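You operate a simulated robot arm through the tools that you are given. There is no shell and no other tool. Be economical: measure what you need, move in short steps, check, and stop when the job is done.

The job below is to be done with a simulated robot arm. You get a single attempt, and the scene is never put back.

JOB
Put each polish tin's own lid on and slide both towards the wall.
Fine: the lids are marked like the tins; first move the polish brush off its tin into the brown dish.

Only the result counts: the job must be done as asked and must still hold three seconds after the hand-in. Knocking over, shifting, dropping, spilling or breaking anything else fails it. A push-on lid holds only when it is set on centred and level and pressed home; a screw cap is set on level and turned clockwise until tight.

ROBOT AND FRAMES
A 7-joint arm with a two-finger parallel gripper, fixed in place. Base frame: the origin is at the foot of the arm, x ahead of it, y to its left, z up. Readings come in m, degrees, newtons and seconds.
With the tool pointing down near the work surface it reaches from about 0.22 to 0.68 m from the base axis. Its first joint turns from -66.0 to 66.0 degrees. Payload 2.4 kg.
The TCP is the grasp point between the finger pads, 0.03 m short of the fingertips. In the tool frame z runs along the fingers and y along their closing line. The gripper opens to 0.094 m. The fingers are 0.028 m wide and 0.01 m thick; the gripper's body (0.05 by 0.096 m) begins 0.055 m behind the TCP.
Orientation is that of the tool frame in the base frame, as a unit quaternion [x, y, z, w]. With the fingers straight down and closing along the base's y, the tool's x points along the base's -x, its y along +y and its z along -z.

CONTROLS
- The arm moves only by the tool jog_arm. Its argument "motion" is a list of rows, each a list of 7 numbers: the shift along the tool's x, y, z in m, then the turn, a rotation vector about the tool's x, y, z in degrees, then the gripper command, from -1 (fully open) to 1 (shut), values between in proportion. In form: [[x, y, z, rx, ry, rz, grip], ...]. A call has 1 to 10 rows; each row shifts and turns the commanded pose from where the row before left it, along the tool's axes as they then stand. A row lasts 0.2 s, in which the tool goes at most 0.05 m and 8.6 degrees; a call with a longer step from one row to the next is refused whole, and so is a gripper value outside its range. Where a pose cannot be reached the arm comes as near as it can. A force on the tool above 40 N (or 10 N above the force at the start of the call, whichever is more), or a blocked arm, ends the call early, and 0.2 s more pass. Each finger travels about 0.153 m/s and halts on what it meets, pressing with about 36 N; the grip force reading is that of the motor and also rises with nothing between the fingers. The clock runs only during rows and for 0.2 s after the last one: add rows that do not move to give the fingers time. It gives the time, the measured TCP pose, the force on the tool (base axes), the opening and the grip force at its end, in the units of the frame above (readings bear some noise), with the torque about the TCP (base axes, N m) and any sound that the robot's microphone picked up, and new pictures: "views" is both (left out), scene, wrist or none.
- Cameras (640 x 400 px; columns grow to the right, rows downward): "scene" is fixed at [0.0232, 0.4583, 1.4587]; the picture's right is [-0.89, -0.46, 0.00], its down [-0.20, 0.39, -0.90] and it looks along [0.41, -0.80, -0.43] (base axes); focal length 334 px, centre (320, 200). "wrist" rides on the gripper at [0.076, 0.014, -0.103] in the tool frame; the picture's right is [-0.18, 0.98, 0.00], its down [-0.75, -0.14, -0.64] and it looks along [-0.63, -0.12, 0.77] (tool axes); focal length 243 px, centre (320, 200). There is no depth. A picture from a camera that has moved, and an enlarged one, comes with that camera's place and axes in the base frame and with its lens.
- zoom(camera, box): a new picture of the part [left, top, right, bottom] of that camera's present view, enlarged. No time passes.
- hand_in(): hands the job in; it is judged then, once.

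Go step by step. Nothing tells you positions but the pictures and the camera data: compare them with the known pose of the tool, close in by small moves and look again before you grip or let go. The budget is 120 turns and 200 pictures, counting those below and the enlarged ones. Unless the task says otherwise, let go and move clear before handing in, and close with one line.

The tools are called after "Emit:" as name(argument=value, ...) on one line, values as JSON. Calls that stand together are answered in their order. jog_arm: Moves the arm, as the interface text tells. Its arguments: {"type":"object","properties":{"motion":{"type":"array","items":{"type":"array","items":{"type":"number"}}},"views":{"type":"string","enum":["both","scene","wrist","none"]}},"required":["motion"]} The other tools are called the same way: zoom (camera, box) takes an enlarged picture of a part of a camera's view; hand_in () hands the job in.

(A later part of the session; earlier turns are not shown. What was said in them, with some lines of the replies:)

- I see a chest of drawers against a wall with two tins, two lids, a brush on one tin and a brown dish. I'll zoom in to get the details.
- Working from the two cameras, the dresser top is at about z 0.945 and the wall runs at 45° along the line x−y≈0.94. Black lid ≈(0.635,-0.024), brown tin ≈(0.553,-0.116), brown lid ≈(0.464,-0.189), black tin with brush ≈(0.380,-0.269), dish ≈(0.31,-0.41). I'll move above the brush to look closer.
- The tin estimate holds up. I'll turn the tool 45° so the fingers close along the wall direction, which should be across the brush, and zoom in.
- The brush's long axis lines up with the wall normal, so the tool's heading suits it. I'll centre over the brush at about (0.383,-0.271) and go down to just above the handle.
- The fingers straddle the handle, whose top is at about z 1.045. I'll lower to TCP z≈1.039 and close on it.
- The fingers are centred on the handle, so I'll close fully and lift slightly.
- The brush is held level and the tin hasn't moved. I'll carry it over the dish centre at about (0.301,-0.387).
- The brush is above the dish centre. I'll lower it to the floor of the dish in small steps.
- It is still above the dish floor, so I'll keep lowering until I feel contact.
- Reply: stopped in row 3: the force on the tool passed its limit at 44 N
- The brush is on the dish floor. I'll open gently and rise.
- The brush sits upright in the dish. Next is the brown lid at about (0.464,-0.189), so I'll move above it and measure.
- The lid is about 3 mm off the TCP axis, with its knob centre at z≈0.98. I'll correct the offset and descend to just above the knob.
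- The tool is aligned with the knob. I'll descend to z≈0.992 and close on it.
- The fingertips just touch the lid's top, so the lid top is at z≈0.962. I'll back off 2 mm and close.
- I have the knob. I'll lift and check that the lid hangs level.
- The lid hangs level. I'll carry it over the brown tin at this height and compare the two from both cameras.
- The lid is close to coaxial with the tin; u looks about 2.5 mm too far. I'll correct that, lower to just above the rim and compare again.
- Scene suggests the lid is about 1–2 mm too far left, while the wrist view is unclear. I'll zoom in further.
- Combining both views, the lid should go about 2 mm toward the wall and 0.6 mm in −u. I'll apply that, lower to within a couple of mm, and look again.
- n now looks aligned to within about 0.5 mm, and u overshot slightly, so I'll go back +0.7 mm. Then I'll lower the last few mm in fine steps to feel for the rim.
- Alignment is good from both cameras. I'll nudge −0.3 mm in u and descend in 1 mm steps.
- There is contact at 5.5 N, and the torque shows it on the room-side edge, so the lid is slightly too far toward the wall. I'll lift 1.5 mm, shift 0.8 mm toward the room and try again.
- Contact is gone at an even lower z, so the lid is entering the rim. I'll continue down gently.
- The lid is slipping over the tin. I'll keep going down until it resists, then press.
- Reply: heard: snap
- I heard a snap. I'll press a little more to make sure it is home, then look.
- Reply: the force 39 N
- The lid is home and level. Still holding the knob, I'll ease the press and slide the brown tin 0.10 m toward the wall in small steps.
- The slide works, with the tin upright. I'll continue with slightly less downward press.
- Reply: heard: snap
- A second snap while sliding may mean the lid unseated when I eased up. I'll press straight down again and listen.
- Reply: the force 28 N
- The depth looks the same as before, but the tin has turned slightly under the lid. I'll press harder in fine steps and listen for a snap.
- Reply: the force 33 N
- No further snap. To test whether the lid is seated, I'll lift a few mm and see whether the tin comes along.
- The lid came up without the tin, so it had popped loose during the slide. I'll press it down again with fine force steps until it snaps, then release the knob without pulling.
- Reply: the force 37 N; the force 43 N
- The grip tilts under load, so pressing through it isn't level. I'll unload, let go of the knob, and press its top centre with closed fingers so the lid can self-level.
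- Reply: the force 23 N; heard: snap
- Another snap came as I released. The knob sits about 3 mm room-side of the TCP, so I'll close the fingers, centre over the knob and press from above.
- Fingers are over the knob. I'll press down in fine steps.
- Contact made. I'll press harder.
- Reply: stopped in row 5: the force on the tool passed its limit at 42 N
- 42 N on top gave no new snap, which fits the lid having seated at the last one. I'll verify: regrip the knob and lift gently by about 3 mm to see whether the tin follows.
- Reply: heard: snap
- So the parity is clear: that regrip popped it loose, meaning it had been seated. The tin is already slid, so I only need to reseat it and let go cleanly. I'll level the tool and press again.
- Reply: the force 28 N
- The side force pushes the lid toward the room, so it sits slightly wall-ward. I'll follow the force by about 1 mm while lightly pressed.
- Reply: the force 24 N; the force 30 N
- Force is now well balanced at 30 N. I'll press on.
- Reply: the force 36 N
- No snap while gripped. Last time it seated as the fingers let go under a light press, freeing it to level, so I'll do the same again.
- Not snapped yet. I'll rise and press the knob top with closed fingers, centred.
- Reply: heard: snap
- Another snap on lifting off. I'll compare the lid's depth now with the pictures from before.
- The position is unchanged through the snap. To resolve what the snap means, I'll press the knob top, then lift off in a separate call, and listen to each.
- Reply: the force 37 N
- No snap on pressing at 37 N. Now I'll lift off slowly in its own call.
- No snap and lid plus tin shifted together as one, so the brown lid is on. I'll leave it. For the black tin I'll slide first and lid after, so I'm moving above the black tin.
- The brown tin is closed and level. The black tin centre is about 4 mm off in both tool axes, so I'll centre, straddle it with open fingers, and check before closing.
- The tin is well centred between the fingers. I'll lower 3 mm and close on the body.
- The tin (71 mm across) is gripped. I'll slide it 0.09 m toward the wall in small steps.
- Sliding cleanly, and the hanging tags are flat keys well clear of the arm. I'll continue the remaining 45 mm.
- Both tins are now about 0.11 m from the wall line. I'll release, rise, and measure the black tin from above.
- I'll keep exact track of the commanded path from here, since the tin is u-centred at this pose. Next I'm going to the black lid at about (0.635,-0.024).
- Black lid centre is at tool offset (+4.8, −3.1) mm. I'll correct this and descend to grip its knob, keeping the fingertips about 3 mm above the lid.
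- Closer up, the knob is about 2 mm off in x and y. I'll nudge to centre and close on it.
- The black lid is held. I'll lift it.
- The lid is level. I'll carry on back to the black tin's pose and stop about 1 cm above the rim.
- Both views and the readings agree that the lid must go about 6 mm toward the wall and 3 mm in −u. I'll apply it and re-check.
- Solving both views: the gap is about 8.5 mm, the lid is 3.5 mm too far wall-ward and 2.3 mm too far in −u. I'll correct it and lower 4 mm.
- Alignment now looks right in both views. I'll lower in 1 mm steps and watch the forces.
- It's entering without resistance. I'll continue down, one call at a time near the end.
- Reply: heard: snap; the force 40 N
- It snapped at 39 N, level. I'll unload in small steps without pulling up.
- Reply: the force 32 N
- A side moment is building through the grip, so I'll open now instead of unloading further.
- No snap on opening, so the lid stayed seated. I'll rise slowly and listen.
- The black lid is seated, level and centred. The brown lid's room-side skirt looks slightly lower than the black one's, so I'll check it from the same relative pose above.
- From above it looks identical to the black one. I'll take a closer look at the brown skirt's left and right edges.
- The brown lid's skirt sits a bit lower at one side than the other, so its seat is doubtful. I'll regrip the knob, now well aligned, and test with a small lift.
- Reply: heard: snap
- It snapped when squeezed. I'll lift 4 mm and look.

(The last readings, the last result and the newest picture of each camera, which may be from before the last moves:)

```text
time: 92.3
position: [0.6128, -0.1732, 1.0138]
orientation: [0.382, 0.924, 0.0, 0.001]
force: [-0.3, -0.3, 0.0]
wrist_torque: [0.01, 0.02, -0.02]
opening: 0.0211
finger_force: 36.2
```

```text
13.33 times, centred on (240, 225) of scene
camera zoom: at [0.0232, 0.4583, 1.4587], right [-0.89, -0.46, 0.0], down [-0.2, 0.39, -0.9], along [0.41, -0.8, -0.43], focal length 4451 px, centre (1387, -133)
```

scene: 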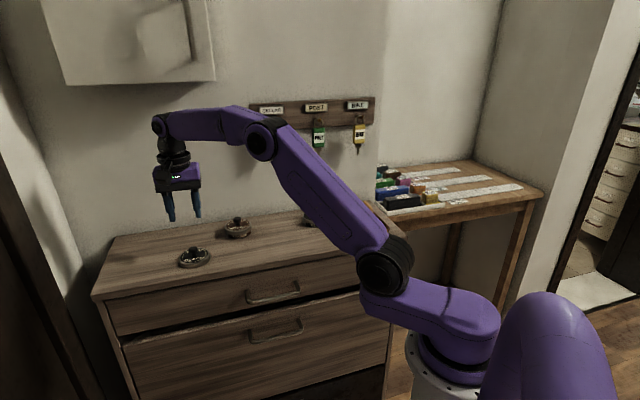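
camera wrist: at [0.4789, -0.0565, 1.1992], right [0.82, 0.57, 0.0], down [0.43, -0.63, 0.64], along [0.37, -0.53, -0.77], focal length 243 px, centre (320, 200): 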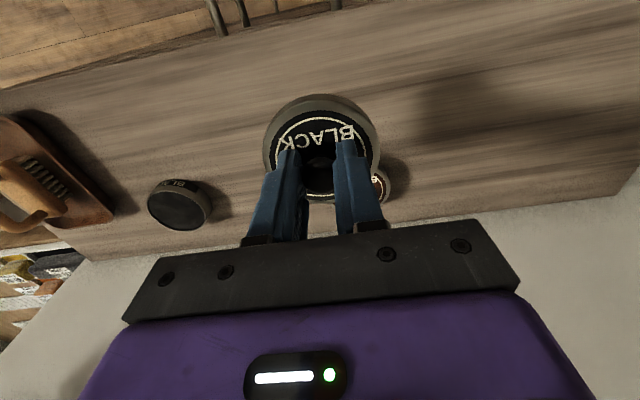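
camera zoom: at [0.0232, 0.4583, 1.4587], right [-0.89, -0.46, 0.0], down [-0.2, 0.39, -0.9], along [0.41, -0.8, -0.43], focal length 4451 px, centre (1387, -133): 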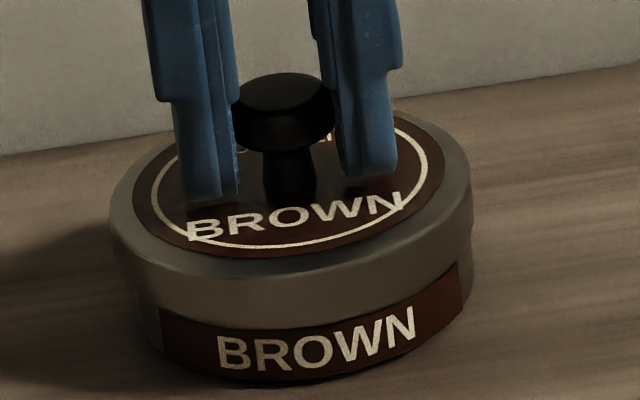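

It's free, so I'll redo it properly: lift clear of the rim by some mm and check level and alignment as I did for the black one.

Emit:
jog_arm(motion=[[0, 0, -0.005, 0, 0, 0, 1], [0, 0, -0.006, 0, 0, 0, 1], [0, 0, 0, 0, 0, 0, 1]], views="none")

Emit:
zoom(camera="scene", box=[220, 210, 260, 240])

Emit:
zoom(camera="wrist", box=[260, 68, 380, 143])

```text
time: 93.1
position: [0.6114, -0.1742, 1.0244]
orientation: [0.382, 0.924, -0.001, 0.002]
force: [0.2, -0.6, -0.6]
wrist_torque: [0.0, -0.04, 0.02]
opening: 0.021
finger_force: 36.0
```

```text
13.33 times, centred on (240, 225) of scene
camera zoom: at [0.0232, 0.4583, 1.4587], right [-0.89, -0.46, 0.0], down [-0.2, 0.39, -0.9], along [0.41, -0.8, -0.43], focal length 4451 px, centre (1387, -133)
```

zoom: 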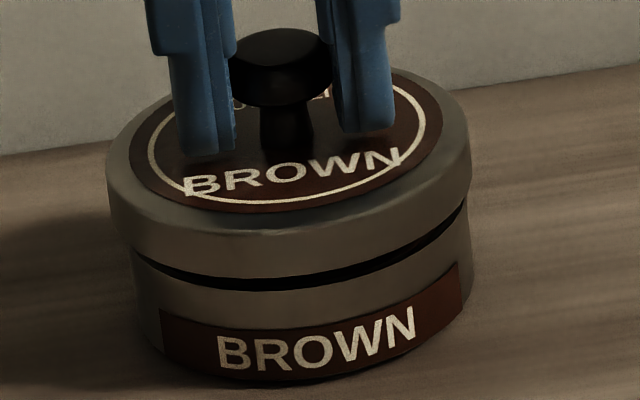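

```text
5.33 times, centred on (320, 106) of wrist
camera zoom: at [0.5685, -0.1103, 1.1271], right [0.82, 0.57, 0.0], down [0.43, -0.63, 0.64], along [0.37, -0.53, -0.77], focal length 1294 px, centre (320, 704)
```

zoom: 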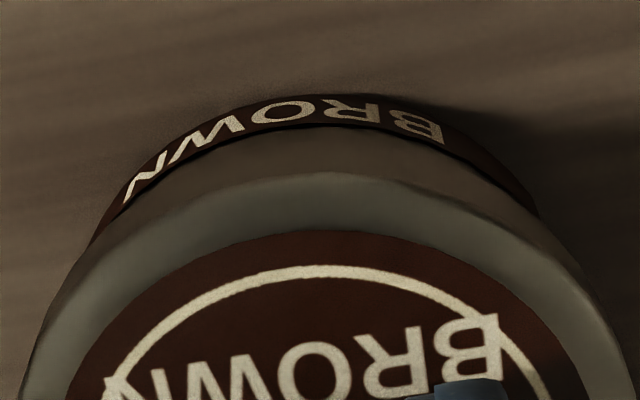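

This matches the black lid's good alignment almost exactly. I'll nudge 0.4 mm in −u and lower the same way.

Emit:
jog_arm(motion=[[0, -0.0004, 0, 0, 0, 0, 1], [0, 0, 0.0015, 0, 0, 0, 1], [0, 0, 0.0015, 0, 0, 0, 1], [0, 0, 0.001, 0, 0, 0, 1], [0, 0, 0.001, 0, 0, 0, 1], [0, 0, 0.001, 0, 0, 0, 1], [0, 0, 0.001, 0, 0, 0, 1], [0, 0, 0.001, 0, 0, 0, 1], [0, 0, 0.001, 0, 0, 0, 1], [0, 0, 0, 0, 0, 0, 1]], views="none")

```text
time: 95.3
position: [0.6105, -0.1719, 1.0161]
orientation: [0.382, 0.924, -0.001, 0.0]
force: [0.6, -1.1, 0.2]
wrist_torque: [-0.03, -0.01, 0.02]
opening: 0.0212
finger_force: 36.0
```

Emit:
jog_arm(motion=[[0, 0, 0.001, 0, 0, 0, 1], [0, 0, 0.001, 0, 0, 0, 1], [0, 0, 0.001, 0, 0, 0, 1], [0, 0, 0.001, 0, 0, 0, 1], [0, 0, 0, 0, 0, 0, 1]], views="none")

Emit:
zoom(camera="scene", box=[220, 210, 260, 240])

```text
time: 96.5
position: [0.6114, -0.1737, 1.0125]
orientation: [0.382, 0.924, -0.001, 0.002]
force: [0.4, -0.5, -0.9]
wrist_torque: [0.01, -0.02, 0.01]
opening: 0.0212
finger_force: 35.9
```

```text
13.33 times, centred on (240, 225) of scene
camera zoom: at [0.0232, 0.4583, 1.4587], right [-0.89, -0.46, 0.0], down [-0.2, 0.39, -0.9], along [0.41, -0.8, -0.43], focal length 4451 px, centre (1387, -133)
```

zoom: 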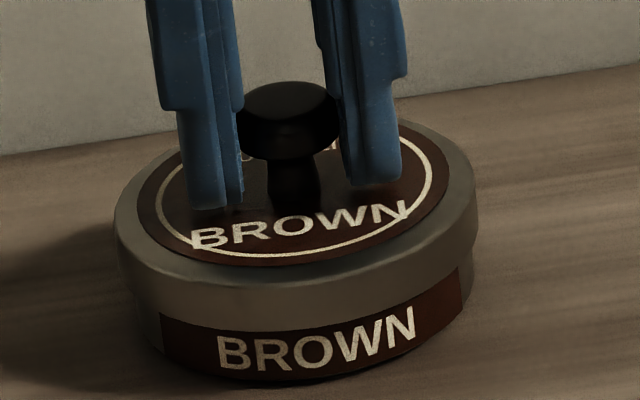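

Going on without contact forces. I'll take the last mm in fine steps.

Emit:
jog_arm(motion=[[0, 0, 0.001, 0, 0, 0, 1], [0, 0, 0.0007, 0, 0, 0, 1], [0, 0, 0, 0, 0, 0, 1]], views="none")

```text
time: 97.3
position: [0.6115, -0.1731, 1.0103]
orientation: [0.382, 0.924, 0.0, 0.002]
force: [0.0, -0.9, -0.2]
wrist_torque: [0.0, -0.01, -0.04]
opening: 0.0213
finger_force: 35.8
```

Emit:
jog_arm(motion=[[0, 0, 0.0007, 0, 0, 0, 1], [0, 0, 0.0007, 0, 0, 0, 1], [0, 0, 0, 0, 0, 0, 1]], views="none")

```text
time: 98.1
position: [0.6123, -0.1734, 1.0117]
orientation: [0.381, 0.924, -0.001, 0.003]
force: [0.3, -2.6, 17.8]
wrist_torque: [-0.01, 0.11, 0.02]
opening: 0.0211
finger_force: 36.3
heard: snap
```

It snapped, with balanced forces. I'll open right away without pulling.

Emit:
jog_arm(motion=[[0, 0, -0.0004, 0, 0, 0, 1], [0, 0, 0, 0, 0, 0, 0.8], [0, 0, 0, 0, 0, 0, 0.4], [0, 0, 0, 0, 0, 0, 0.1], [0, 0, 0, 0, 0, 0, 0.1]], views="none")

Emit:
zoom(camera="scene", box=[220, 210, 260, 240])

```text
time: 99.3
position: [0.6116, -0.173, 1.0085]
orientation: [0.382, 0.924, -0.001, 0.001]
force: [-0.6, -0.8, 1.2]
wrist_torque: [0.01, -0.04, 0.0]
opening: 0.0423
finger_force: 0.0
```

```text
13.33 times, centred on (240, 225) of scene
camera zoom: at [0.0232, 0.4583, 1.4587], right [-0.89, -0.46, 0.0], down [-0.2, 0.39, -0.9], along [0.41, -0.8, -0.43], focal length 4451 px, centre (1387, -133)
```

zoom: 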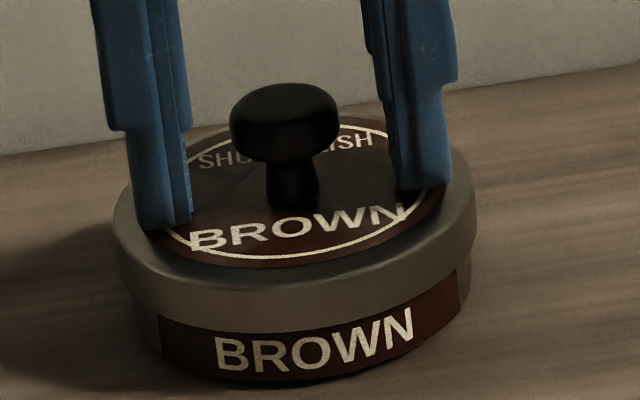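

No snap on opening, and the skirt is now level with an even margin above the lettering, like the black tin. I'll rise clear.

Emit:
jog_arm(motion=[[0, 0, -0.005, 0, 0, 0, 0.1], [0, 0, -0.015, 0, 0, 0, 0.1], [0, 0, -0.03, 0, 0, 0, 0.1], [0, 0, -0.04, 0, 0, 0, 0.1], [0.04, 0, -0.02, 0, 0, 0, 0.1], [0.045, 0, -0.01, 0, 0, 0, 0.1], [0, 0, 0, 0, 0, 0, 0.1], [0, 0, 0, 0, 0, 0, 0.1]], views="both")

Emit:
zoom(camera="scene", box=[215, 190, 345, 245])

Emit:
zoom(camera="scene", box=[220, 210, 260, 240])

```text
time: 101.1
position: [0.55, -0.1128, 1.1292]
orientation: [0.382, 0.924, 0.0, 0.001]
force: [0.1, 0.4, 0.6]
wrist_torque: [-0.04, 0.0, -0.05]
opening: 0.0423
finger_force: 0.1
camera wrist: at [0.5064, -0.05, 1.2314], right [0.82, 0.57, 0.0], down [0.43, -0.63, 0.64], along [0.37, -0.53, -0.77], focal length 243 px, centre (320, 200)
```

scene: 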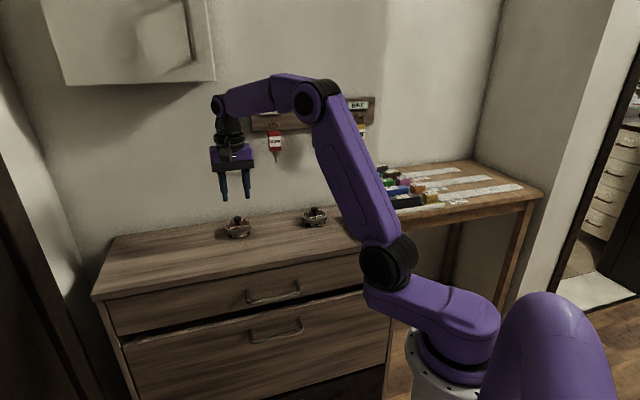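
wrist: 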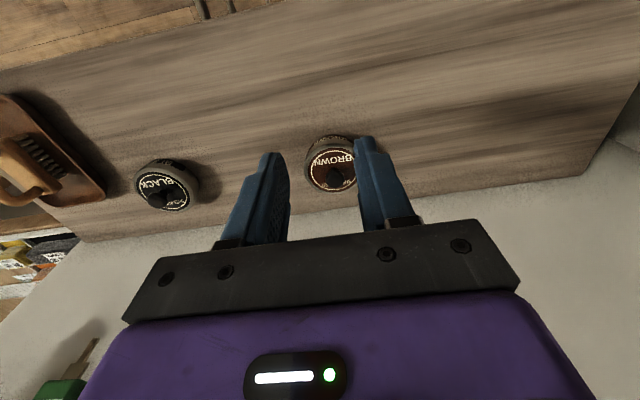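

```text
4.92 times, centred on (280, 218) of scene
camera zoom: at [0.0232, 0.4583, 1.4587], right [-0.89, -0.46, 0.0], down [-0.2, 0.39, -0.9], along [0.41, -0.8, -0.43], focal length 1643 px, centre (517, 114)
```

zoom: 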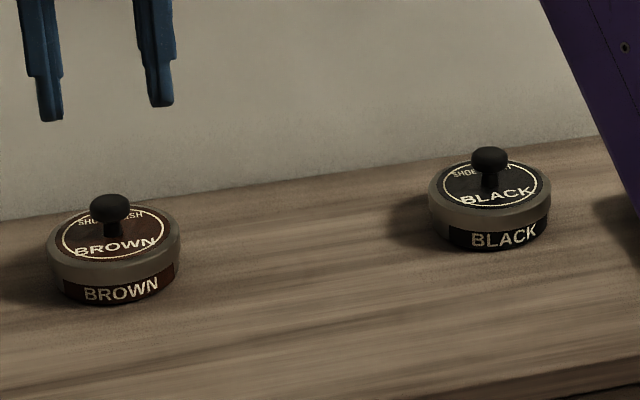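

```text
13.33 times, centred on (240, 225) of scene
camera zoom: at [0.0232, 0.4583, 1.4587], right [-0.89, -0.46, 0.0], down [-0.2, 0.39, -0.9], along [0.41, -0.8, -0.43], focal length 4451 px, centre (1387, -133)
```

zoom: 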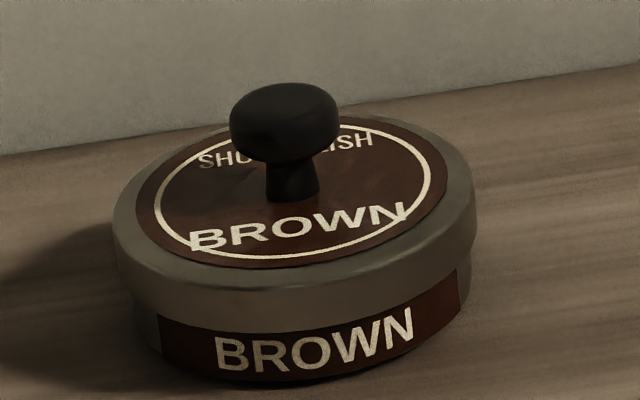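

Each tin wears its own lid, snapped on, level and centred. Both tins are about 9–10 cm nearer the wall, the brush is in the dish and the gripper is clear, so I'm handing in.

Emit:
hand_in()

```text
The job is handed in.
```

I've handed the job in: each tin has its own lid snapped on, both tins are about 9–10 cm closer to the wall, and the polish brush is in the brown dish.
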